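You operate a simulated robot arm through the tools that you are given. There is no shell and no other tool.

The job below is to be done with a simulated two-armed robot. You get a single attempt, and the scene is never put back.

TASK
Switch the second controller on, reset, step to program 40 and save it.
Fine: up or down key and OK on the pendant; then key to auto and motors on.

It is judged by the outcome, as a careful person would: the job done as asked, and still so three seconds after it is handed in. It fails if anything else is knocked over, pushed out of place, dropped, spilled or broken.

THE ROBOT
Two 6-joint arms with two-finger parallel grippers on one trunk that stands fixed in place. Base frame: the origin is at the foot of the trunk, x ahead of it, y to its left, z up. Readings come in mm, rad, newtons and seconds.
The left shoulder is at [-70, 177, 845], the right one opposite. With the tool pointing down near the work surface each hand reaches from about 100 to 720 mm from the base axis, measured 20 degrees to its own side. Payload 1.57 kg a hand.
The TCP of each hand is the grasp point between the finger pads, 30 mm short of the fingertips. In the tool frame z runs along the fingers and y along their closing line. Largest opening 80 mm; finger width 17, thickness 12; the body of the gripper, 40 by 82 mm, starts 80 mm behind the TCP.
Orientation is that of the tool frame in the base frame, as a unit quaternion [x, y, z, w]. With the fingers straight down and closing along the base's y, the tool's x points along the base's -x, its y along +y and its z along -z.

THE INTERFACE
- The arms move only by the tool arm_command. It takes "left_moves", "right_moves" or both (then of equal length, played together; a hand with none holds still); each is a list that holds one entry, the list of rows, each a list of 6 numbers: the shift along the tool's x, y, z in mm, then the turn, a rotation vector about the tool's x, y, z in rad. In form: [[[dx, dy, dz, rx, ry, rz], ...]]. A call has 1 to 20 rows; each row shifts and turns the commanded pose from where the row before left it, along the tool's axes as they then stand. "left_gripper" and "right_gripper" are, for a hand that has rows, the opening, from 0 (shut) to 1 (fully open), set as the call begins (left out, the last holds). Rows are played at 5 a second. More than 50 mm and 0.15 rad between two rows, or a gripper value outside its range, and nothing of the call is played. Where a pose cannot be reached the arm comes as near as it can. A force on the tool above 40 N (or 10 N above the force at the start of the call, whichever is more), or a blocked arm, ends the call early, and 0.2 s more pass. The fingers move at their own pace (about 72 mm/s each) and stop on an object; they squeeze with about 33 N. The grip force told is the motor's: it shows also when the fingers shut on nothing. Time passes only in rows, and 0.2 s behind the last, so rows that do not move let the fingers close. It gives the time, the measured TCP pose, the force on the tool (base axes), the opening and the grip force at its end, in the units of the frame above (readings bear some noise), with the torque about the TCP (base axes, N m) and any sound that the robot's microphone picked up.
- Cameras (640 x 400 px; columns grow to the right, rows downward): "scene" is now at [41.3, 19.1, 1578.1]; the picture's right is [0.21, -0.98, 0.00], its down [-0.63, -0.14, -0.77] and it looks along [0.75, 0.16, -0.64] (base axes); focal length 321 px, centre (320, 200). "left" rides on the left gripper at [72, 7, -122] in its tool frame; the picture's right is [-0.09, 1.00, 0.00], its down [-0.84, -0.08, -0.54] and it looks along [-0.54, -0.05, 0.84] (tool axes); focal length 238 px, centre (320, 200). "right" rides on the right gripper at [72, -7, -122] in its tool frame; the picture's right is [0.09, 1.00, 0.00], its down [-0.84, 0.08, -0.54] and it looks along [-0.54, 0.05, 0.84] (tool axes); focal length 238 px, centre (320, 200). There is no depth. A picture from a camera that has moved, and an enlarged one, comes with that camera's place and axes in the base frame and with its lens.
- capture(camera): a new picture of that camera. The clock stands still meanwhile.
- raise_lower(by): moves the trunk up (or, below 0, down) by that many mm; the arms and the scene camera ride with it, the base frame stays. It gives what a move gives, with no picture.
- turn_head(pan, tilt): turns the head with the scene camera to pan (to the left, within 2.496 rad either way) and tilt (down, from -0.506 to 1.204), counted from straight ahead of the robot (the tilt from the chest, where the trunk bows). It gives what a move gives.
- inspect(camera, box): a new picture of the part [left, top, right, bottom] of that camera's present view, enlarged. The clock stands still meanwhile.
- finish_job(): hands the job in; it is judged then, once.

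Places have to be worked out from the pictures, the camera data and where the tool is seen. Open the grippers and draw the arms clear of the work before you hand the job in, unless the task says otherwise.

The tools are called as a command line: name --argument value ..., lists and objects as JSON in quotes. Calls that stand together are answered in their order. arm_command: Moves the arms, as the interface text tells. Its arguments: {"type":"object","properties":{"left_moves":{"type":"array","items":{"type":"array","items":{"type":"array","items":{"type":"number"}}}},"left_gripper":{"type":"number"},"right_moves":{"type":"array","items":{"type":"array","items":{"type":"array","items":{"type":"number"}}}},"right_gripper":{"type":"number"}},"required":[]} The other tools are called the same way: raise_lower (by) moves the trunk up or down; turn_head (pan, tilt) turns the head that bears the scene camera; capture (camera) takes a picture; inspect (camera, box) takes an enlarged picture of a part of a camera's view; finish_job () hands the job in.

At the start:

```text
time_s: 0.0
left_tool_pos: [359.2, 208.0, 1335.3]
left_orientation: [0.0, 1.0, 0.001, -0.001]
left_contact_force: [0.5, -0.5, 0.0]
left_moment: [0.01, -0.04, -0.02]
left_grip_width: 80.1
left_finger_force: 0.0
right_tool_pos: [339.2, -87.1, 1334.2]
right_orientation: [0.0, 1.0, -0.001, 0.0]
right_contact_force: [0.1, 0.7, 0.2]
right_moment: [-0.02, -0.01, 0.01]
right_grip_width: 79.9
right_finger_force: 0.0
trunk travel left (down, up): [-287.0, 41.0]
head pan, tilt (commanded): [0.215, 0.698]
```

scene: 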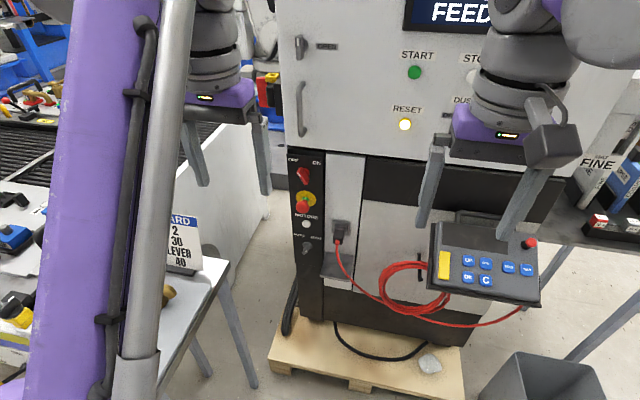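
right: 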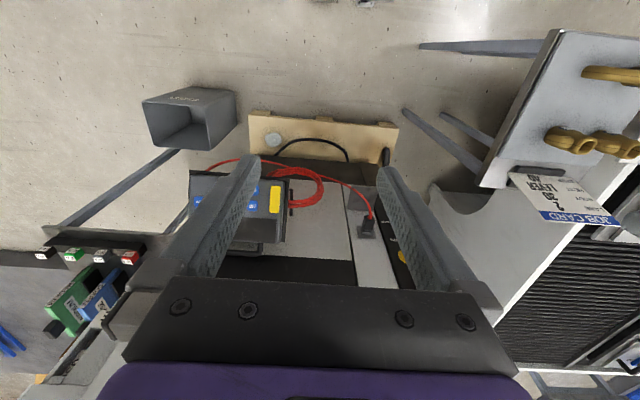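
left: 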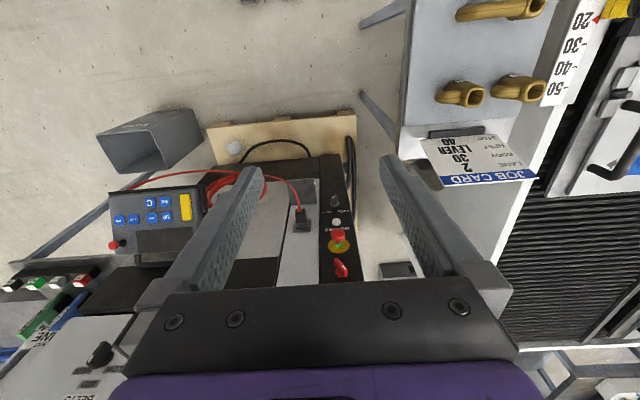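

The scene shows a cabinet with a control strip (red rotary switch, E-stop, motors lamp, key switch) and a teach pendant. I'll enlarge the views to read labels before moving anything.

inspect --camera "scene" --box '[260, 140, 360, 270]'

inspect --camera "scene" --box '[410, 200, 560, 320]'

inspect --camera "scene" --box '[270, 0, 640, 150]'

inspect --camera "left" --box '[400, 120, 560, 200]'

inspect --camera "left" --box '[280, 150, 380, 290]'

```text
3.08 times, centred on (310, 205) of scene
camera zoom: at [41.3, 19.1, 1578.1], right [0.21, -0.98, 0.0], down [-0.63, -0.14, -0.77], along [0.75, 0.16, -0.64], focal length 988 px, centre (351, 185)
```

zoom: 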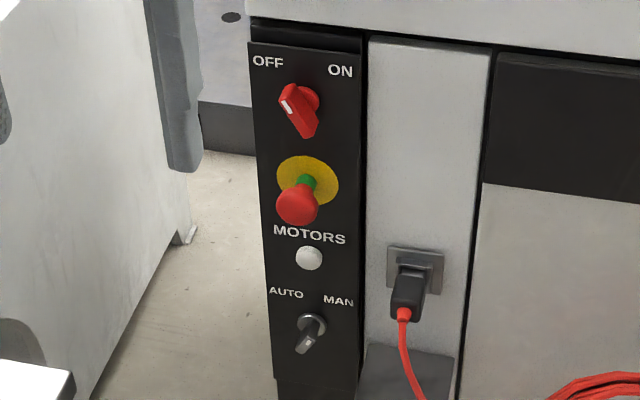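

```text
3.33 times, centred on (485, 260) of scene
camera zoom: at [41.3, 19.1, 1578.1], right [0.21, -0.98, 0.0], down [-0.63, -0.14, -0.77], along [0.75, 0.16, -0.64], focal length 1071 px, centre (-230, 0)
```

zoom: 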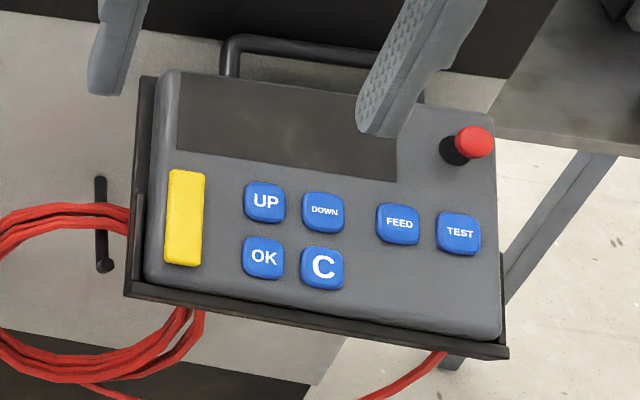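

```text
1.73 times, centred on (455, 75) of scene
camera zoom: at [41.3, 19.1, 1578.1], right [0.21, -0.98, 0.0], down [-0.63, -0.14, -0.77], along [0.75, 0.16, -0.64], focal length 556 px, centre (86, 416)
```

zoom: 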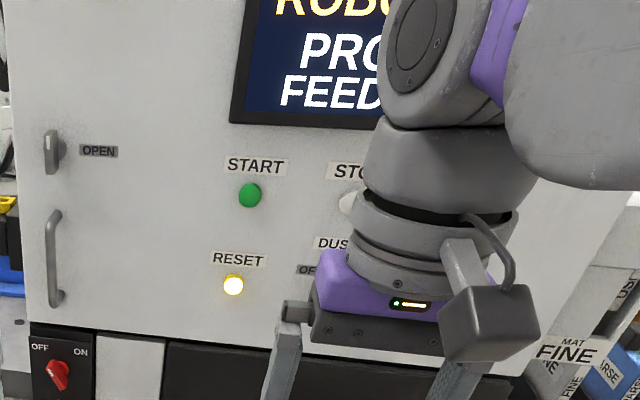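

```text
4.00 times, centred on (480, 160) of left
camera zoom: at [285.4, 213.9, 1456.5], right [0.09, 1.0, 0.0], down [0.84, -0.08, 0.54], along [0.54, -0.05, -0.84], focal length 953 px, centre (-320, 360)
```

zoom: 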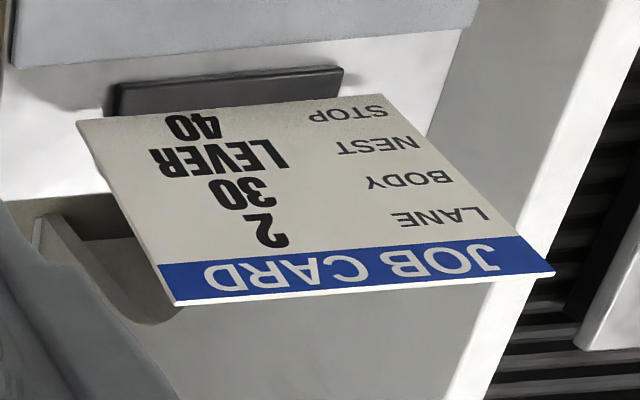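

```text
2.86 times, centred on (330, 220) of left
camera zoom: at [285.4, 213.9, 1456.5], right [0.09, 1.0, 0.0], down [0.84, -0.08, 0.54], along [0.54, -0.05, -0.84], focal length 681 px, centre (291, 143)
```

zoom: 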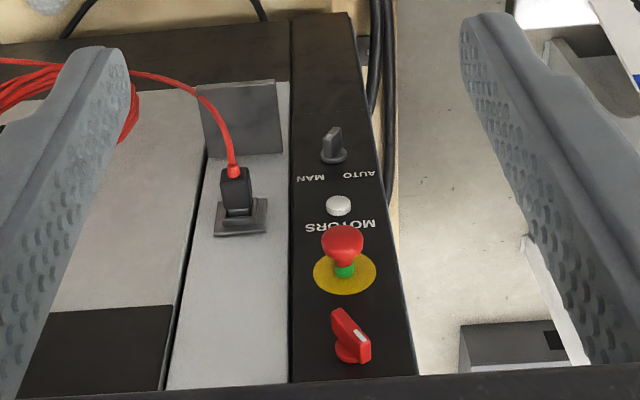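

The main switch's white mark points to OFF, and the key seems to be at MAN. I'll turn the head to read the display and look for another controller.

turn_head --pan 0.0 --tilt 0.2

```text
time_s: 0.9
left_tool_pos: [358.4, 207.5, 1334.2]
left_orientation: [0.0, 1.0, -0.001, 0.0]
left_contact_force: [-0.2, -0.1, 1.1]
left_moment: [0.0, -0.01, 0.0]
left_grip_width: 80.1
left_finger_force: 0.1
right_tool_pos: [339.7, -88.3, 1335.6]
right_orientation: [0.0, 1.0, 0.0, -0.001]
right_contact_force: [0.2, -0.4, 0.9]
right_moment: [0.03, 0.02, -0.01]
right_grip_width: 80.2
right_finger_force: 0.0
trunk travel left (down, up): [-287.0, 41.0]
head pan, tilt (commanded): [0.0, 0.201]
```

Head turned up; now I take a picture to read the display and survey the scene.

capture --camera "scene"

```text
taken
camera scene: at [51.5, 1.0, 1623.3], right [0.0, -1.0, 0.0], down [-0.2, 0.0, -0.98], along [0.98, 0.0, -0.2], focal length 321 px, centre (320, 200)
```

scene: 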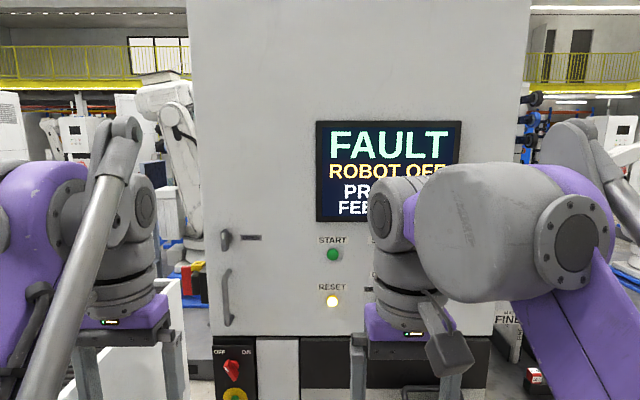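

The display reads FAULT / ROBOT OFF. I look left and right to check for any other controller and notes.

turn_head --pan 1.0 --tilt 0.6

capture --camera "scene"

turn_head --pan -0.9 --tilt 0.6

capture --camera "scene"

```text
time_s: 2.2
left_tool_pos: [357.8, 207.5, 1334.4]
left_orientation: [0.0, 1.0, 0.001, 0.0]
left_contact_force: [-0.1, -0.3, -0.2]
left_moment: [0.0, -0.03, 0.01]
left_grip_width: 80.1
left_finger_force: 0.1
right_tool_pos: [339.3, -86.3, 1334.5]
right_orientation: [0.0, 1.0, 0.001, 0.0]
right_contact_force: [0.5, 0.8, -0.4]
right_moment: [-0.01, -0.01, 0.0]
right_grip_width: 79.8
right_finger_force: 0.0
trunk travel left (down, up): [-287.0, 41.0]
head pan, tilt (commanded): [1.0, 0.6]
```

```text
taken
camera scene: at [6.0, 75.3, 1586.6], right [0.84, -0.54, 0.0], down [-0.31, -0.47, -0.83], along [0.45, 0.69, -0.56], focal length 321 px, centre (320, 200)
```

scene: 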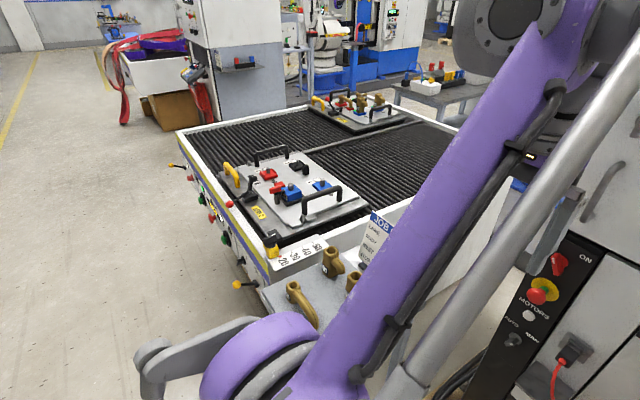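

```text
time_s: 4.1
left_tool_pos: [358.7, 206.9, 1333.9]
left_orientation: [0.001, 1.0, -0.001, 0.0]
left_contact_force: [0.3, -0.2, 1.0]
left_moment: [0.0, 0.0, 0.01]
left_grip_width: 80.0
left_finger_force: 0.0
right_tool_pos: [338.9, -87.6, 1334.9]
right_orientation: [0.0, 1.0, 0.0, 0.0]
right_contact_force: [-0.2, -0.5, 0.0]
right_moment: [0.0, 0.01, 0.0]
right_grip_width: 80.1
right_finger_force: 0.2
trunk travel left (down, up): [-287.0, 41.0]
head pan, tilt (commanded): [-0.901, 0.6]
```

```text
taken
camera scene: at [13.2, -68.2, 1586.6], right [-0.78, -0.62, 0.0], down [-0.35, 0.44, -0.83], along [0.51, -0.65, -0.56], focal length 321 px, centre (320, 200)
```

scene: 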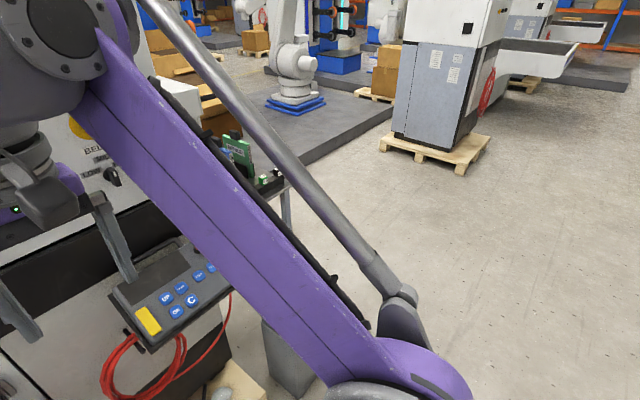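

Only one controller panel (OFF/ON switch, MOTORS, AUTO/MAN key) is in reach, showing "ROBOT OFF". I turn the head back to view the work area, then swing the left hand to point forward at its present place (free space) for a closer look at the strip.

turn_head --pan 0.1 --tilt 0.6

arm_command --left_moves '[[[0, 0, 0, 0, -0.1428, 0], [0, 0, 0, 0, -0.1428, 0], [0, 0, 0, 0, -0.1428, 0], [0, 0, 0, 0, -0.1428, 0], [0, 0, 0, 0, -0.1428, 0], [0, 0, 0, 0, -0.1428, 0], [0, 0, 0, 0, -0.1428, 0], [0, 0, 0, 0, -0.1428, 0], [0, 0, 0, 0, -0.1428, 0], [0, 0, 0, 0, -0.1428, 0], [0, 0, 0, 0, -0.1428, 0]]]'

capture --camera "scene"

capture --camera "left"

```text
time_s: 5.3
left_tool_pos: [358.9, 208.1, 1333.8]
left_orientation: [0.0, 1.0, 0.0, 0.0]
left_contact_force: [0.5, 0.0, -0.7]
left_moment: [0.02, -0.01, -0.02]
left_grip_width: 79.8
left_finger_force: 0.1
right_tool_pos: [338.4, -86.9, 1335.7]
right_orientation: [0.0, 1.0, 0.0, 0.0]
right_contact_force: [0.5, 0.7, 0.4]
right_moment: [0.0, 0.01, 0.02]
right_grip_width: 79.9
right_finger_force: 0.1
trunk travel left (down, up): [-287.0, 41.0]
head pan, tilt (commanded): [0.099, 0.6]
```

```text
time_s: 7.7
left_tool_pos: [357.0, 207.9, 1334.7]
left_orientation: [0.0, 0.707, 0.001, 0.707]
left_contact_force: [-0.2, 0.4, 0.6]
left_moment: [-0.01, 0.02, -0.02]
left_grip_width: 80.2
left_finger_force: 0.0
right_tool_pos: [339.3, -87.0, 1334.9]
right_orientation: [0.0, 1.0, 0.0, 0.001]
right_contact_force: [0.5, -1.1, -0.1]
right_moment: [0.0, -0.01, -0.01]
right_grip_width: 79.8
right_finger_force: 0.0
trunk travel left (down, up): [-287.0, 41.0]
head pan, tilt (commanded): [0.099, 0.6]
```

```text
taken
camera scene: at [46.0, 9.9, 1586.6], right [0.1, -1.0, 0.0], down [-0.56, -0.06, -0.83], along [0.82, 0.08, -0.56], focal length 321 px, centre (320, 200)
```

scene: 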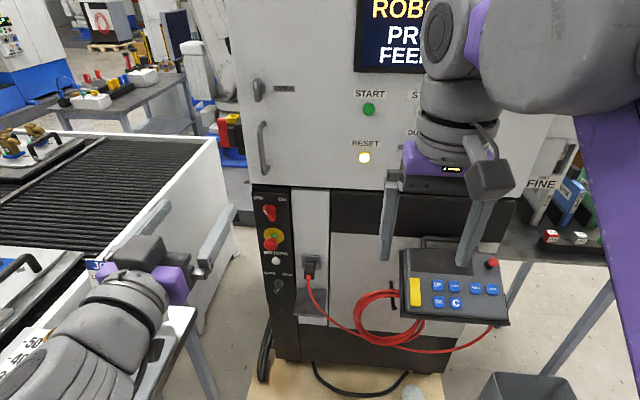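

```text
taken
camera left: at [234.3, 214.5, 1262.5], right [0.0, 1.0, 0.09], down [-0.54, -0.08, 0.84], along [0.84, -0.05, 0.54], focal length 238 px, centre (320, 200)
```

left: 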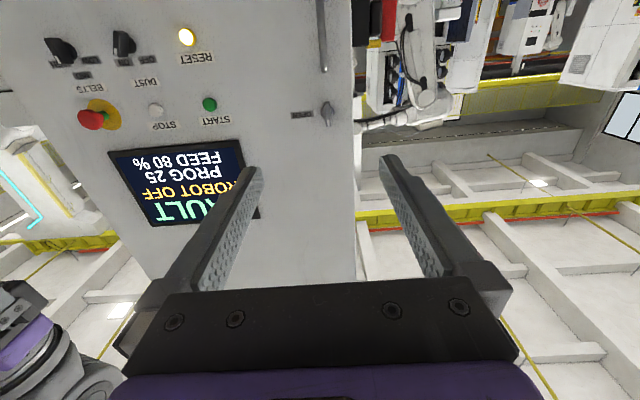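

The display reads FAULT / ROBOT OFF / PROG 25 / FEED 80 %. Triangulating puts the cabinet face at x≈765, RESET at about [762,-29,1228] and the red switch at about y≈215, z≈1086. I move the left hand forward and down in free space to about [560,208,1000] to look at the strip from close by.

arm_command --left_moves '[[[48, 0, 29, 0, 0, 0], [48, 0, 29, 0, 0, 0], [48, 0, 29, 0, 0, 0], [48, 0, 29, 0, 0, 0], [48, 0, 29, 0, 0, 0], [48, 0, 29, 0, 0, 0], [47, 0, 29, 0, 0, 0]]]'

capture --camera "left"

capture --camera "scene"

```text
refused: row 1 steps farther than a row can; nothing moved
```

```text
taken
camera left: at [234.3, 214.5, 1262.5], right [0.0, 1.0, 0.09], down [-0.54, -0.08, 0.84], along [0.84, -0.05, 0.54], focal length 238 px, centre (320, 200)
```

left: 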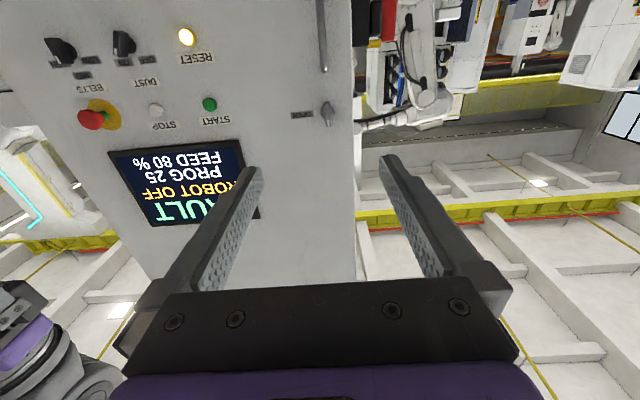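

```text
taken
camera scene: at [46.0, 9.9, 1586.6], right [0.1, -1.0, 0.0], down [-0.56, -0.06, -0.83], along [0.82, 0.08, -0.56], focal length 321 px, centre (320, 200)
```

scene: 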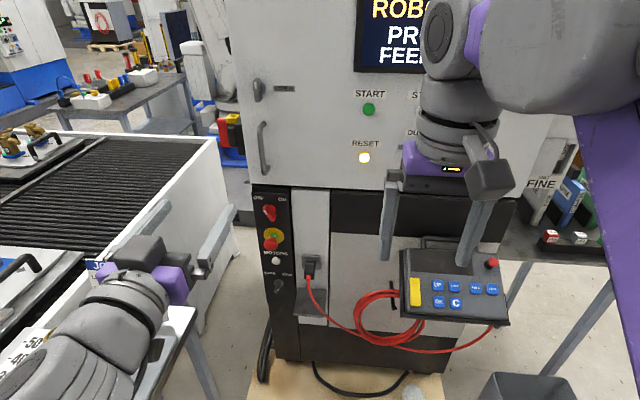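

The row's combined step was above 50 mm, so nothing moved. I repeat the move with 8 smaller rows.

arm_command --left_moves '[[[42, 0, 25, 0, 0, 0], [42, 0, 25, 0, 0, 0], [42, 0, 25, 0, 0, 0], [42, 0, 25, 0, 0, 0], [42, 0, 25, 0, 0, 0], [42, 0, 25, 0, 0, 0], [42, 0, 25, 0, 0, 0], [41, 0, 25, 0, 0, 0]]]'

capture --camera "left"

capture --camera "scene"

```text
time_s: 9.5
left_tool_pos: [557.8, 208.0, 1001.4]
left_orientation: [0.0, 0.707, 0.0, 0.707]
left_contact_force: [0.0, -0.1, 0.5]
left_moment: [-0.01, 0.03, -0.01]
left_grip_width: 79.9
left_finger_force: 0.1
right_tool_pos: [340.6, -86.3, 1334.7]
right_orientation: [0.0, 1.0, 0.0, 0.0]
right_contact_force: [-0.3, 0.3, 0.1]
right_moment: [-0.02, 0.03, 0.02]
right_grip_width: 80.2
right_finger_force: 0.0
trunk travel left (down, up): [-287.0, 41.0]
head pan, tilt (commanded): [0.099, 0.6]
```

```text
taken
camera left: at [435.6, 214.8, 929.4], right [0.0, 1.0, 0.09], down [-0.54, -0.08, 0.84], along [0.84, -0.05, 0.54], focal length 238 px, centre (320, 200)
```

left: 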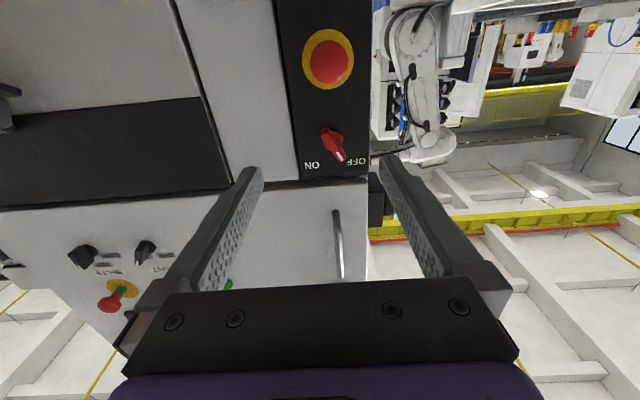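

```text
taken
camera scene: at [47.9, 10.0, 1586.6], right [0.1, -1.0, 0.0], down [-0.56, -0.06, -0.82], along [0.82, 0.08, -0.57], focal length 321 px, centre (320, 200)
```

scene: 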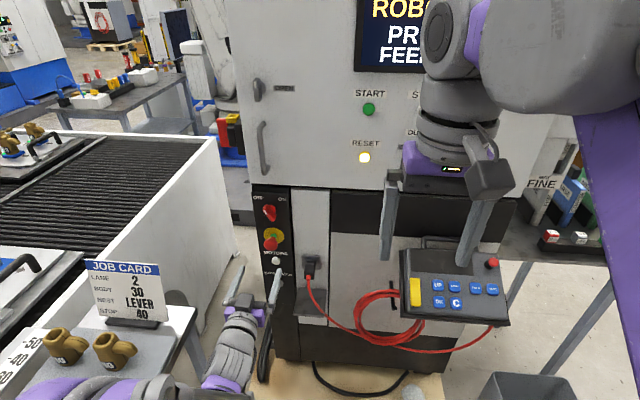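

The hand is in front of the strip and the wrist view shows the switch and E-stop. I zoom in on both for handle orientation and exact position.

inspect --camera "left" --box '[270, 0, 400, 190]'

inspect --camera "scene" --box '[240, 180, 340, 320]'

inspect --camera "scene" --box '[380, 220, 530, 340]'

```text
2.11 times, centred on (335, 95) of left
camera zoom: at [435.6, 214.8, 929.4], right [0.0, 1.0, 0.09], down [-0.54, -0.08, 0.84], along [0.84, -0.05, 0.54], focal length 502 px, centre (288, 421)
```

zoom: 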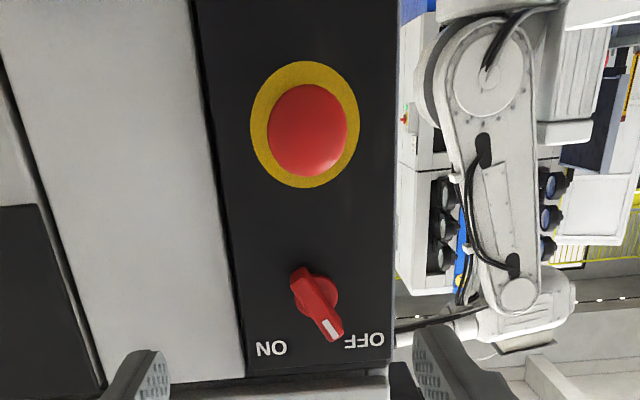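

```text
2.86 times, centred on (290, 250) of scene
camera zoom: at [47.9, 10.0, 1586.6], right [0.1, -1.0, 0.0], down [-0.56, -0.06, -0.82], along [0.82, 0.08, -0.57], focal length 918 px, centre (406, 57)
```

zoom: 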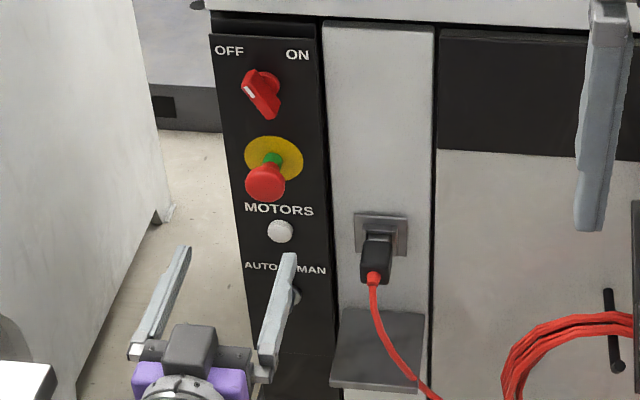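

```text
3.33 times, centred on (455, 280) of scene
camera zoom: at [47.9, 10.0, 1586.6], right [0.1, -1.0, 0.0], down [-0.56, -0.06, -0.82], along [0.82, 0.08, -0.57], focal length 1071 px, centre (-130, -67)
```

zoom: 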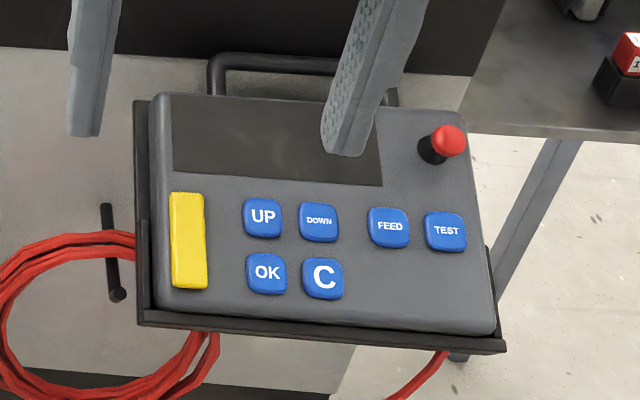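

The switch axis triangulates to about y≈222, z≈1041 on a plate at x≈770; the handle is tilted toward OFF (up-left). I move closer, to about [650,222,1040], to refine before gripping.

arm_command --left_moves '[[[-13, 4.7, 30, 0, 0, 0], [-13, 4.7, 30, 0, 0, 0], [-13, 4.6, 30, 0, 0, 0], [0, 0, 0, 0, 0, 0]]]'

capture --camera "left"

inspect --camera "left" --box '[250, 60, 400, 180]'

inspect --camera "scene" --box '[220, 170, 340, 300]'

```text
time_s: 10.5
left_tool_pos: [648.0, 221.0, 1042.0]
left_orientation: [0.0, 0.707, 0.001, 0.707]
left_contact_force: [0.0, -0.3, 0.7]
left_moment: [0.01, -0.04, 0.0]
left_grip_width: 80.1
left_finger_force: 0.0
right_tool_pos: [338.7, -87.1, 1334.9]
right_orientation: [-0.001, 1.0, 0.001, 0.0]
right_contact_force: [1.0, -0.5, 0.3]
right_moment: [0.02, -0.03, 0.01]
right_grip_width: 80.1
right_finger_force: 0.0
trunk travel left (down, up): [-287.0, 41.0]
head pan, tilt (commanded): [0.099, 0.6]
```

```text
taken
camera left: at [525.3, 227.1, 970.3], right [0.0, 1.0, 0.09], down [-0.54, -0.08, 0.84], along [0.84, -0.05, 0.54], focal length 238 px, centre (320, 200)
```

left: 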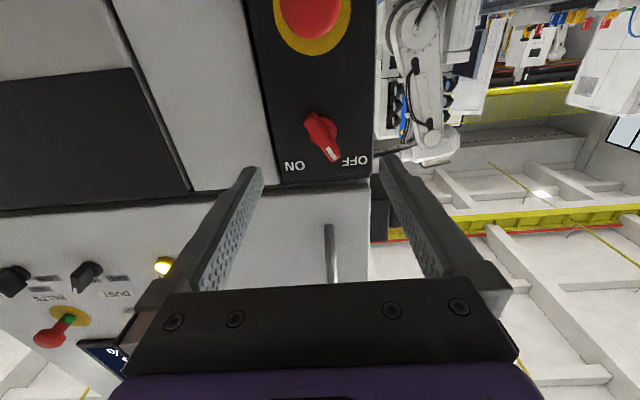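

```text
3.33 times, centred on (325, 120) of left
camera zoom: at [525.3, 227.1, 970.3], right [0.0, 1.0, 0.09], down [-0.54, -0.08, 0.84], along [0.84, -0.05, 0.54], focal length 794 px, centre (303, 467)
```

zoom: 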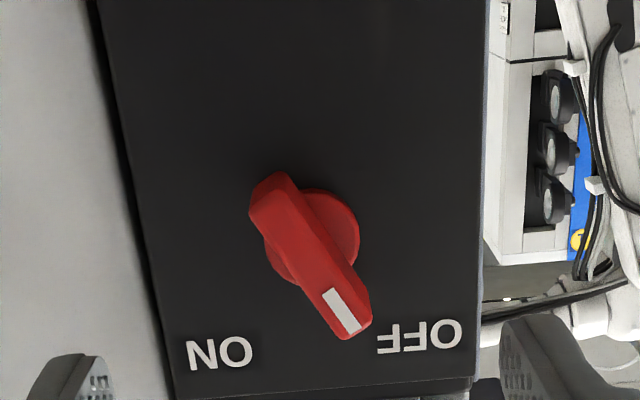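

```text
3.08 times, centred on (280, 235) of scene
camera zoom: at [45.9, 9.7, 1586.6], right [0.1, -1.0, 0.0], down [-0.56, -0.06, -0.83], along [0.82, 0.08, -0.56], focal length 988 px, centre (443, 92)
```

zoom: 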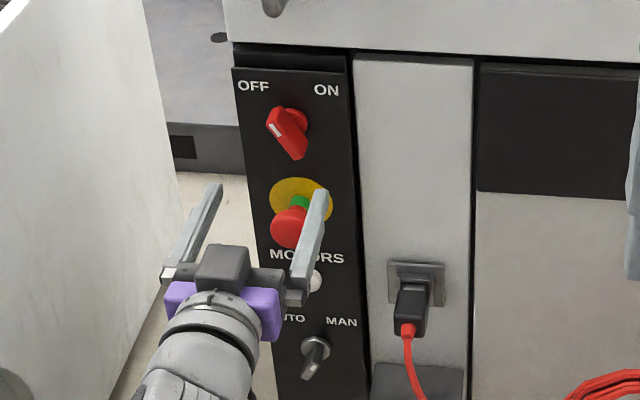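

The knob's axis is now judged at about [770, 223, 1042.5], handle about 30° toward OFF, roughly 50 mm long and 13 mm wide. I turn the hand by −0.52 rad about its axis to align with the handle and shift 2 mm left.

arm_command --left_moves '[[[0, 2, 0, 0, 0, -0.13], [0, 0, 0, 0, 0, -0.13], [0, 0, 0, 0, 0, -0.13], [0, 0, 0, 0, 0, -0.13], [0, 0, 0, 0, 0, 0]]]' --left_gripper 0.65

capture --camera "left"

inspect --camera "left" --box '[250, 60, 400, 180]'

```text
time_s: 11.7
left_tool_pos: [648.1, 224.1, 1039.2]
left_orientation: [-0.183, 0.683, -0.182, 0.683]
left_contact_force: [0.6, -0.5, -0.3]
left_moment: [-0.02, 0.01, -0.02]
left_grip_width: 51.9
left_finger_force: 0.0
right_tool_pos: [339.1, -86.7, 1335.0]
right_orientation: [0.0, 1.0, 0.0, 0.0]
right_contact_force: [-0.5, 0.4, -0.7]
right_moment: [0.0, 0.01, 0.0]
right_grip_width: 80.1
right_finger_force: 0.0
trunk travel left (down, up): [-287.0, 41.0]
head pan, tilt (commanded): [0.099, 0.6]
```

```text
taken
camera left: at [525.5, 193.5, 973.7], right [0.0, 0.91, -0.42], down [-0.54, 0.35, 0.76], along [0.84, 0.23, 0.49], focal length 238 px, centre (320, 200)
```

left: 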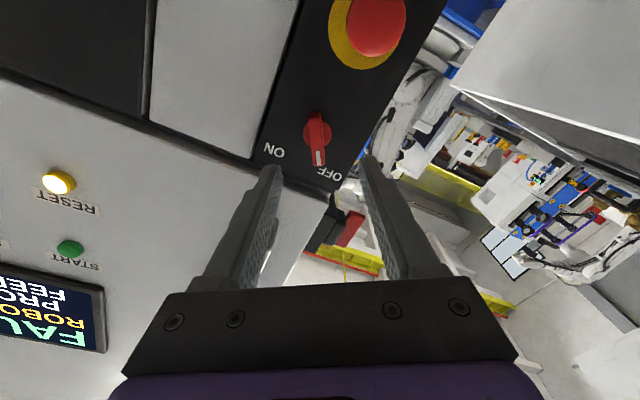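

```text
3.33 times, centred on (325, 120) of left
camera zoom: at [525.5, 193.5, 973.7], right [0.0, 0.91, -0.42], down [-0.54, 0.35, 0.76], along [0.84, 0.23, 0.49], focal length 794 px, centre (303, 467)
```

zoom: 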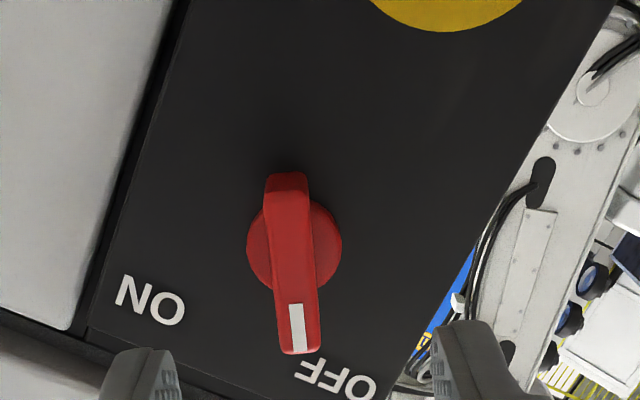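

The handle is now parallel to the fingers' plane in the view; its front face stands about 24 mm off the plate (x≈746), and I'm ~2.5 mm off sideways. I correct that and advance 78 mm so the fingertips sit around x≈756, straddling the handle.

arm_command --left_moves '[[[-1.5, -2.5, 26, 0, 0, 0], [0, 0, 26, 0, 0, 0], [0, 0, 16, 0, 0, 0], [0, 0, 10, 0, 0, 0], [0, 0, 0, 0, 0, 0]]]'

capture --camera "left"

inspect --camera "left" --box '[250, 110, 400, 230]'

inspect --camera "scene" --box '[220, 170, 340, 300]'

```text
time_s: 12.9
left_tool_pos: [724.7, 222.0, 1040.8]
left_orientation: [-0.182, 0.683, -0.183, 0.683]
left_contact_force: [-0.1, 0.3, -0.1]
left_moment: [0.07, -0.02, 0.02]
left_grip_width: 52.1
left_finger_force: 0.1
right_tool_pos: [338.9, -88.4, 1334.2]
right_orientation: [0.0, 1.0, 0.0, 0.0]
right_contact_force: [-1.1, 0.4, -0.4]
right_moment: [-0.02, 0.0, -0.04]
right_grip_width: 80.0
right_finger_force: 0.0
trunk travel left (down, up): [-287.0, 41.0]
head pan, tilt (commanded): [0.099, 0.6]
```

```text
taken
camera left: at [602.7, 192.1, 975.0], right [0.0, 0.91, -0.41], down [-0.54, 0.35, 0.76], along [0.84, 0.22, 0.49], focal length 238 px, centre (320, 200)
```

left: 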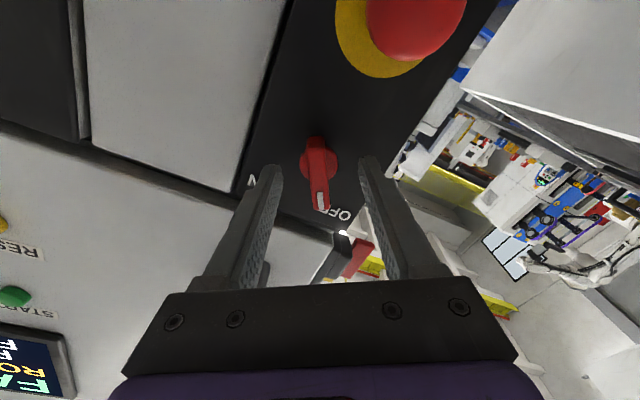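

```text
3.33 times, centred on (325, 170) of left
camera zoom: at [602.7, 192.1, 975.0], right [0.0, 0.91, -0.41], down [-0.54, 0.35, 0.76], along [0.84, 0.22, 0.49], focal length 794 px, centre (303, 300)
```

zoom: 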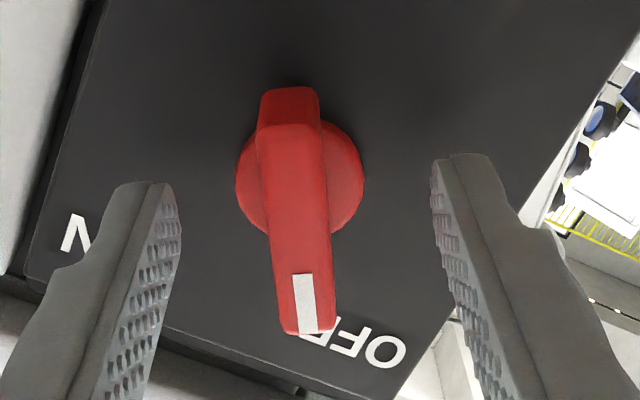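

```text
3.08 times, centred on (280, 235) of scene
camera zoom: at [46.0, 9.7, 1586.6], right [0.1, -1.0, 0.0], down [-0.56, -0.06, -0.83], along [0.82, 0.08, -0.56], focal length 988 px, centre (443, 92)
```

zoom: 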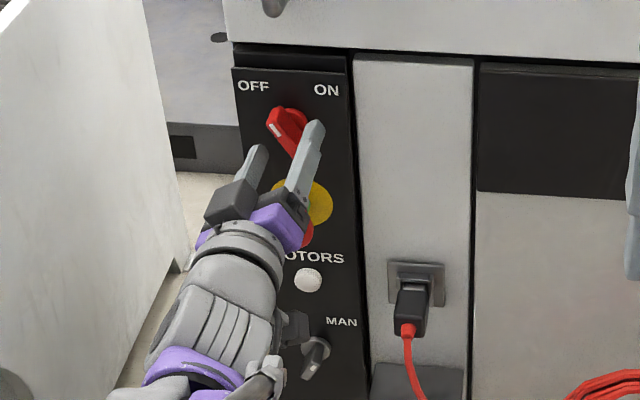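

Fingers straddle the handle nicely, centred within about 1–2 mm, with ~9 mm overlap. I go 4 mm deeper and close on the handle.

arm_command --left_moves '[[[-2, -0.8, 4, 0, 0, 0], [0, 0, 0, 0, 0, 0]]]'

arm_command --left_moves '[[[0, 0, 0, 0, 0, 0], [0, 0, 0, 0, 0, 0], [0, 0, 0, 0, 0, 0], [0, 0, 0, 0, 0, 0]]]' --left_gripper 0.0

inspect --camera "left" --box '[250, 110, 400, 230]'

```text
time_s: 13.5
left_tool_pos: [730.7, 222.5, 1042.7]
left_orientation: [-0.182, 0.684, -0.181, 0.683]
left_contact_force: [-0.1, -0.8, 0.2]
left_moment: [-0.03, -0.01, -0.05]
left_grip_width: 52.0
left_finger_force: 0.1
right_tool_pos: [339.0, -86.6, 1334.2]
right_orientation: [0.0, 1.0, -0.001, 0.0]
right_contact_force: [0.4, -0.6, 0.7]
right_moment: [-0.02, -0.02, -0.03]
right_grip_width: 80.2
right_finger_force: 0.1
trunk travel left (down, up): [-287.0, 41.0]
head pan, tilt (commanded): [0.099, 0.6]
```

```text
time_s: 14.5
left_tool_pos: [729.6, 222.0, 1042.8]
left_orientation: [-0.182, 0.683, -0.182, 0.683]
left_contact_force: [2.8, -2.1, 2.2]
left_moment: [0.03, 0.03, -0.11]
left_grip_width: 12.4
left_finger_force: 29.5
right_tool_pos: [339.6, -87.4, 1335.1]
right_orientation: [-0.001, 1.0, 0.0, 0.0]
right_contact_force: [-1.1, 0.0, 0.0]
right_moment: [-0.01, -0.02, 0.03]
right_grip_width: 80.0
right_finger_force: 0.1
trunk travel left (down, up): [-287.0, 41.0]
head pan, tilt (commanded): [0.099, 0.6]
```

```text
3.33 times, centred on (325, 170) of left
camera zoom: at [606.9, 191.8, 977.0], right [0.0, 0.91, -0.41], down [-0.54, 0.35, 0.76], along [0.84, 0.22, 0.49], focal length 794 px, centre (303, 300)
```

zoom: 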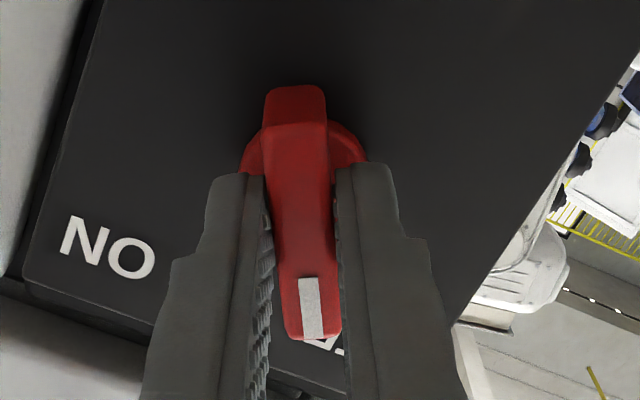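

Handle gripped (12.4 mm wide, low side forces). I turn it clockwise toward ON in steps, watching torque and sound.

arm_command --left_moves '[[[0, 0, 0, 0, 0, 0.1], [0, 0, 0, 0, 0, 0.1], [0, 0, 0, 0, 0, 0.1], [0, 0, 0, 0, 0, 0.1], [0, 0, 0, 0, 0, 0.1]]]'

arm_command --left_moves '[[[0, 0, 0, 0, 0, 0.1], [0, 0, 0, 0, 0, 0.1], [0, 0, 0, 0, 0, 0.1], [0, 0, 0, 0, 0, 0.1]]]'

capture --camera "left"

capture --camera "scene"

```text
time_s: 15.7
left_tool_pos: [729.0, 222.4, 1042.4]
left_orientation: [-0.008, 0.708, -0.007, 0.707]
left_contact_force: [-13.1, 4.0, -9.6]
left_moment: [-0.02, -0.35, 0.02]
left_grip_width: 12.5
left_finger_force: 29.3
right_tool_pos: [339.5, -85.9, 1335.3]
right_orientation: [-0.001, 1.0, 0.0, 0.0]
right_contact_force: [-0.6, 0.7, -1.4]
right_moment: [0.0, 0.01, 0.02]
right_grip_width: 80.1
right_finger_force: 0.1
trunk travel left (down, up): [-287.0, 41.0]
head pan, tilt (commanded): [0.099, 0.6]
```

```text
time_s: 16.7
left_tool_pos: [729.4, 224.7, 1043.4]
left_orientation: [0.134, 0.695, 0.134, 0.693]
left_contact_force: [-15.4, 5.0, -21.4]
left_moment: [0.05, 0.45, 0.08]
left_grip_width: 12.2
left_finger_force: 29.4
right_tool_pos: [338.7, -86.3, 1334.6]
right_orientation: [0.0, 1.0, -0.001, 0.0]
right_contact_force: [1.0, -0.1, -0.1]
right_moment: [-0.01, 0.0, 0.01]
right_grip_width: 79.7
right_finger_force: 0.1
trunk travel left (down, up): [-287.0, 41.0]
head pan, tilt (commanded): [0.099, 0.6]
```

```text
taken
camera left: at [606.9, 256.4, 978.9], right [0.0, 0.89, 0.46], down [-0.54, -0.38, 0.75], along [0.84, -0.25, 0.48], focal length 238 px, centre (320, 200)
```

left: 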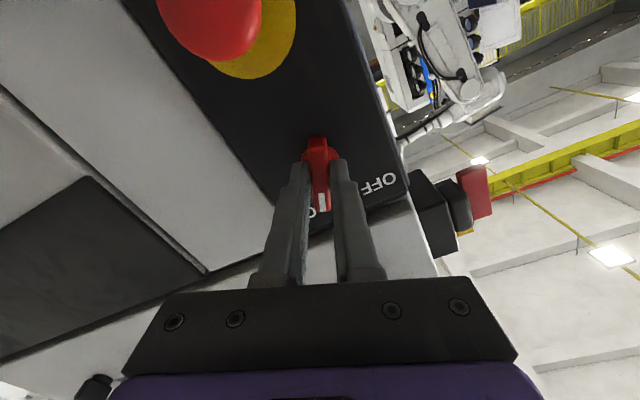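

```text
taken
camera scene: at [46.3, 11.4, 1586.5], right [0.1, -1.0, 0.0], down [-0.56, -0.06, -0.82], along [0.82, 0.08, -0.57], focal length 321 px, centre (320, 200)
```

scene: 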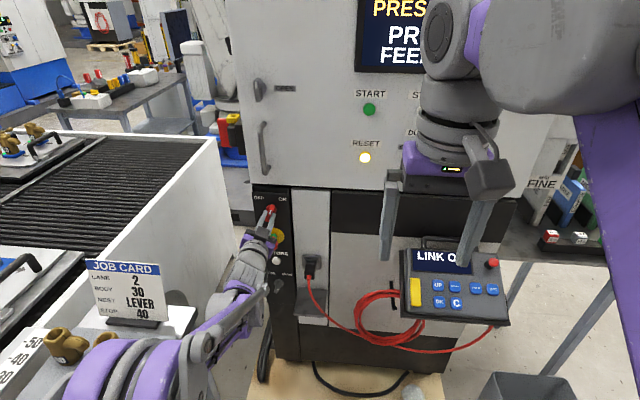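

The display now shows "PRES(S RESET)" and the pendant "LINK O…", so the controller is powered. I turn a bit more, relieving the upward push by a small shift down, so the switch sits fully at its ON stop.

arm_command --left_moves '[[[1.2, -0.4, 0, 0, 0, 0.08], [0, 0, 0, 0, 0, 0.06], [0, 0, 0, 0, 0, 0]]]'

inspect --camera "left" --box '[250, 90, 420, 230]'

inspect --camera "scene" --box '[240, 180, 340, 320]'

```text
time_s: 17.5
left_tool_pos: [730.2, 224.0, 1043.3]
left_orientation: [0.183, 0.684, 0.178, 0.684]
left_contact_force: [-1.9, 6.0, 0.7]
left_moment: [0.04, 0.29, 0.9]
left_grip_width: 12.4
left_finger_force: 29.7
right_tool_pos: [339.1, -85.7, 1335.2]
right_orientation: [0.0, 1.0, 0.0, 0.0]
right_contact_force: [0.5, -0.4, 0.2]
right_moment: [-0.02, -0.02, -0.01]
right_grip_width: 79.9
right_finger_force: 0.0
trunk travel left (down, up): [-287.0, 41.0]
head pan, tilt (commanded): [0.099, 0.6]
```

```text
2.86 times, centred on (335, 160) of left
camera zoom: at [607.4, 266.5, 984.3], right [0.01, 0.82, 0.57], down [-0.54, -0.48, 0.69], along [0.84, -0.32, 0.44], focal length 681 px, centre (277, 314)
```

zoom: 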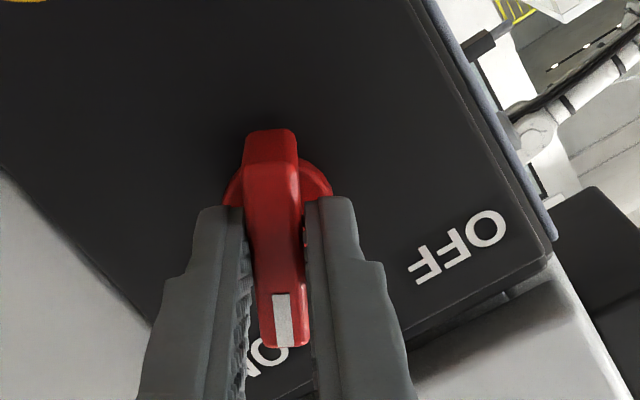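

```text
2.86 times, centred on (290, 250) of scene
camera zoom: at [45.8, 10.8, 1586.8], right [0.1, -1.0, 0.0], down [-0.56, -0.06, -0.83], along [0.82, 0.08, -0.56], focal length 918 px, centre (406, 57)
```

zoom: 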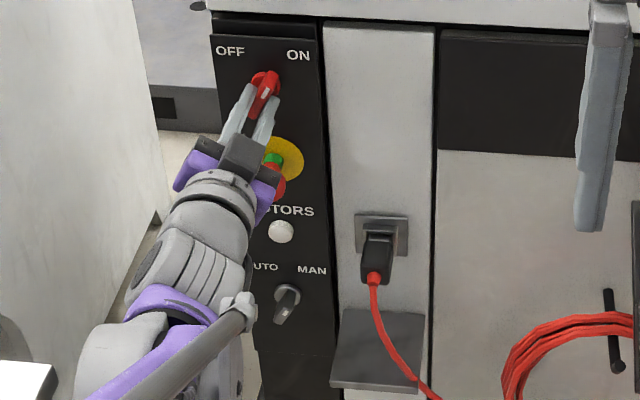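

The handle now points 30° to the ON side, mirroring where it was at OFF. I open the left fingers and back straight off.

arm_command --left_moves '[[[0, 0, 0, 0, 0, 0], [0, 0, 0, 0, 0, 0], [0, 0, 0, 0, 0, 0], [0, 0, -20, 0, 0, 0], [0, 0, -40, 0, 0, 0], [0, 0, -40, 0, 0, 0], [0, 0, -40, 0, 0, 0], [0, 0, 0, 0, 0, 0]]]' --left_gripper 0.65

inspect --camera "left" --box '[230, 40, 420, 200]'

capture --camera "scene"

```text
time_s: 19.3
left_tool_pos: [592.0, 221.9, 1040.0]
left_orientation: [0.182, 0.684, 0.182, 0.683]
left_contact_force: [-0.4, 1.2, 0.4]
left_moment: [0.03, 0.03, -0.01]
left_grip_width: 52.0
left_finger_force: 0.0
right_tool_pos: [340.9, -87.7, 1335.0]
right_orientation: [0.0, 1.0, -0.001, 0.001]
right_contact_force: [0.4, 1.3, -0.1]
right_moment: [0.0, 0.01, 0.0]
right_grip_width: 80.0
right_finger_force: 0.1
trunk travel left (down, up): [-287.0, 41.0]
head pan, tilt (commanded): [0.099, 0.6]
```

```text
2.50 times, centred on (325, 120) of left
camera zoom: at [469.2, 263.7, 981.5], right [0.0, 0.82, 0.57], down [-0.54, -0.48, 0.69], along [0.84, -0.31, 0.44], focal length 596 px, centre (308, 400)
```

zoom: 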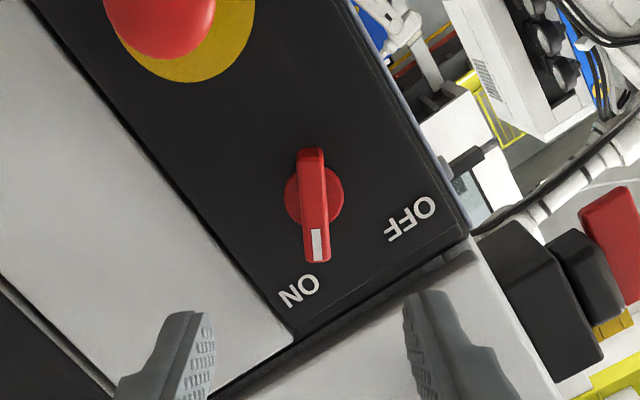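

```text
taken
camera scene: at [47.1, 9.9, 1586.6], right [0.1, -1.0, 0.0], down [-0.56, -0.06, -0.82], along [0.82, 0.08, -0.57], focal length 321 px, centre (320, 200)
```

scene: 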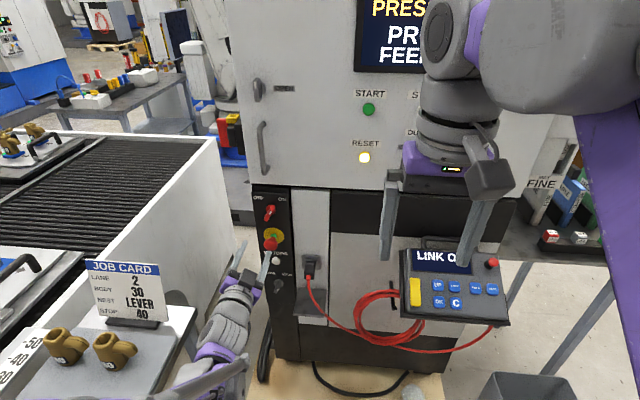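

The switch stays at ON and the screen asks to press RESET. I bring the right hand forward with fingers shut, turning it to point at the panel, to a standoff of about [559,-29,1228].

arm_command --right_moves '[[[-20, 5.3, 9.7, 0, -0.1428, 0], [-18.4, 5.3, 12.4, 0, -0.1428, 0], [-16.4, 5.3, 14.9, 0, -0.1428, 0], [-14.2, 5.3, 17.1, 0, -0.1428, 0], [-11.6, 5.3, 19.0, 0, -0.1428, 0], [-8.8, 5.3, 20.4, 0, -0.1428, 0], [-5.8, 5.3, 21.5, 0, -0.1428, 0], [-2.6, 5.3, 22.1, 0, -0.1428, 0], [0.5, 5.3, 22.2, 0, -0.1428, 0], [3.7, 5.3, 21.9, 0, -0.1428, 0], [6.8, 5.3, 21.2, 0, -0.1428, 0], [0, 0, 0, 0, 0, 0]]]' --right_gripper 0.0

capture --camera "right"

capture --camera "scene"

```text
time_s: 21.9
left_tool_pos: [590.9, 221.7, 1040.9]
left_orientation: [0.183, 0.683, 0.181, 0.683]
left_contact_force: [-1.0, 0.5, 0.0]
left_moment: [0.02, -0.02, 0.03]
left_grip_width: 52.3
left_finger_force: 0.1
right_tool_pos: [559.1, -29.8, 1228.2]
right_orientation: [0.001, 0.706, -0.001, 0.708]
right_contact_force: [0.5, 0.8, -0.4]
right_moment: [0.01, -0.01, -0.02]
right_grip_width: 0.0
right_finger_force: 21.3
trunk travel left (down, up): [-287.0, 41.0]
head pan, tilt (commanded): [0.099, 0.6]
```

```text
taken
camera right: at [435.3, -36.6, 1156.7], right [0.0, 1.0, -0.09], down [-0.54, 0.08, 0.84], along [0.84, 0.05, 0.54], focal length 238 px, centre (320, 200)
```

right: 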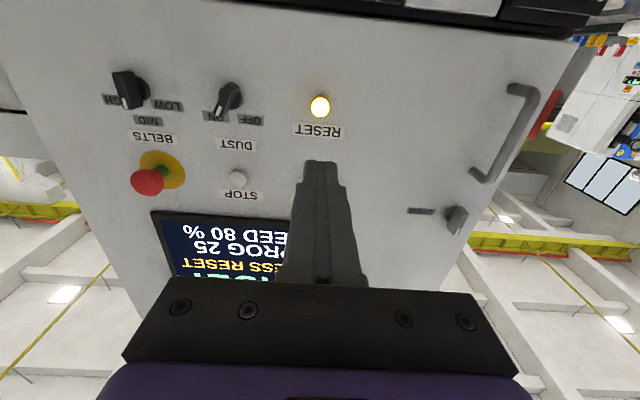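

```text
taken
camera scene: at [45.4, 9.5, 1586.6], right [0.1, -1.0, 0.0], down [-0.56, -0.06, -0.83], along [0.82, 0.08, -0.56], focal length 321 px, centre (320, 200)
```

scene: 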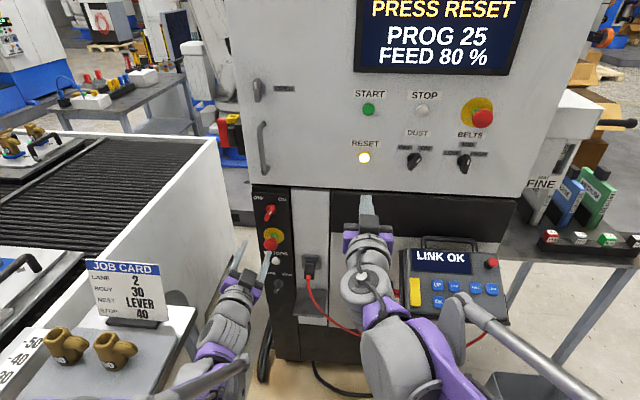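

Screen: PRESS RESET / PROG 25; pendant: LINK OK. RESET appears slightly below my tool axis (z≈1220). I zoom to refine.

inspect --camera "right" --box '[260, 60, 380, 180]'

inspect --camera "scene" --box '[330, 130, 410, 230]'

```text
3.33 times, centred on (320, 120) of right
camera zoom: at [435.3, -36.6, 1156.7], right [0.0, 1.0, -0.09], down [-0.54, 0.08, 0.84], along [0.84, 0.05, 0.54], focal length 794 px, centre (320, 467)
```

zoom: 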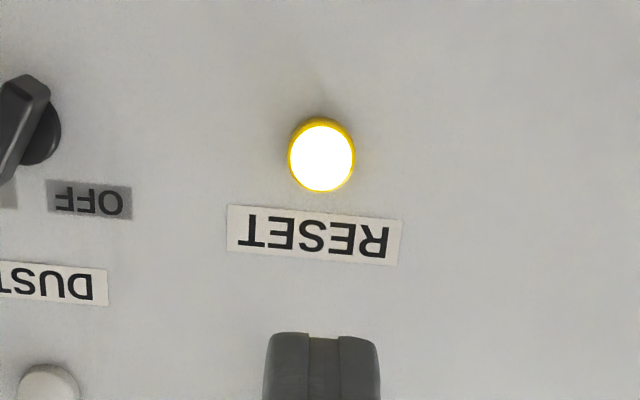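

```text
4.00 times, centred on (370, 180) of scene
camera zoom: at [45.4, 9.5, 1586.6], right [0.1, -1.0, 0.0], down [-0.56, -0.06, -0.83], along [0.82, 0.08, -0.56], focal length 1285 px, centre (120, 280)
```

zoom: 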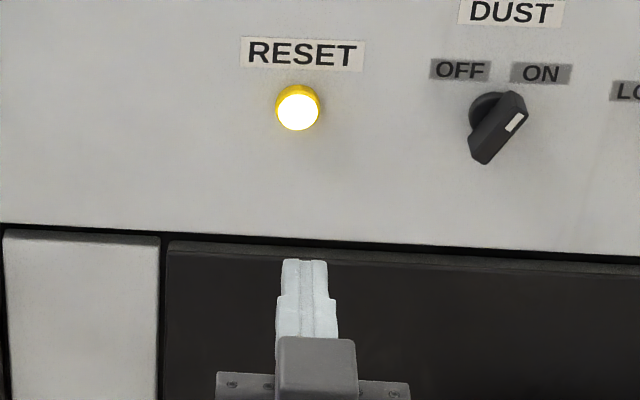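

RESET is at about y≈-30, z≈1222, its face somewhere in x≈755–768. I lower 6.5 mm and advance 150 mm, tips to about x≈739, then check.

arm_command --right_moves '[[[6.5, -0.5, 40, 0, 0, 0], [0, 0, 40, 0, 0, 0], [0, 0, 40, 0, 0, 0], [0, 0, 30, 0, 0, 0], [0, 0, 0, 0, 0, 0]]]'

inspect --camera "right" --box '[260, 90, 380, 210]'

inspect --camera "scene" --box '[330, 110, 410, 210]'

```text
time_s: 23.1
left_tool_pos: [590.8, 222.0, 1041.6]
left_orientation: [0.181, 0.683, 0.182, 0.684]
left_contact_force: [-0.4, 0.0, -0.1]
left_moment: [-0.03, -0.03, 0.01]
left_grip_width: 52.0
left_finger_force: 0.3
right_tool_pos: [707.7, -31.4, 1221.9]
right_orientation: [0.0, 0.707, 0.0, 0.707]
right_contact_force: [0.5, -0.1, -0.1]
right_moment: [0.02, 0.0, -0.01]
right_grip_width: 0.0
right_finger_force: 21.1
trunk travel left (down, up): [-287.0, 41.0]
head pan, tilt (commanded): [0.099, 0.6]
```

```text
3.33 times, centred on (320, 150) of right
camera zoom: at [584.1, -38.0, 1149.4], right [0.0, 1.0, -0.09], down [-0.54, 0.08, 0.84], along [0.84, 0.05, 0.54], focal length 794 px, centre (320, 367)
```

zoom: 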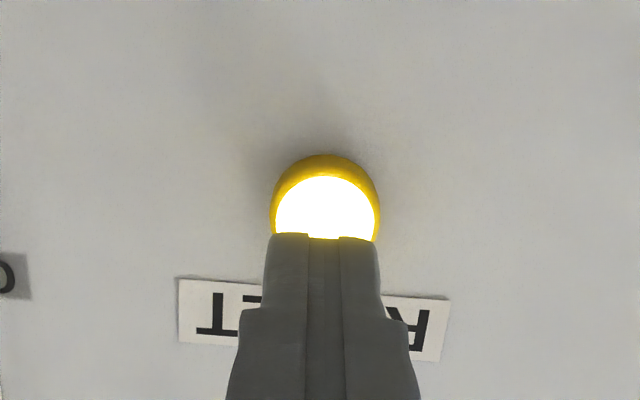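

```text
4.00 times, centred on (370, 160) of scene
camera zoom: at [45.7, 9.8, 1586.6], right [0.1, -1.0, 0.0], down [-0.56, -0.06, -0.83], along [0.82, 0.08, -0.56], focal length 1285 px, centre (120, 360)
```

zoom: 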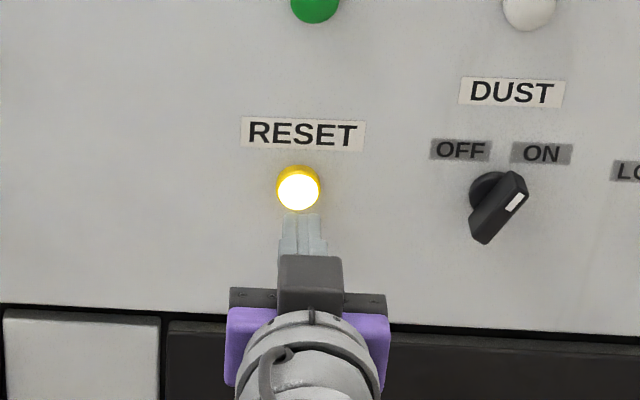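

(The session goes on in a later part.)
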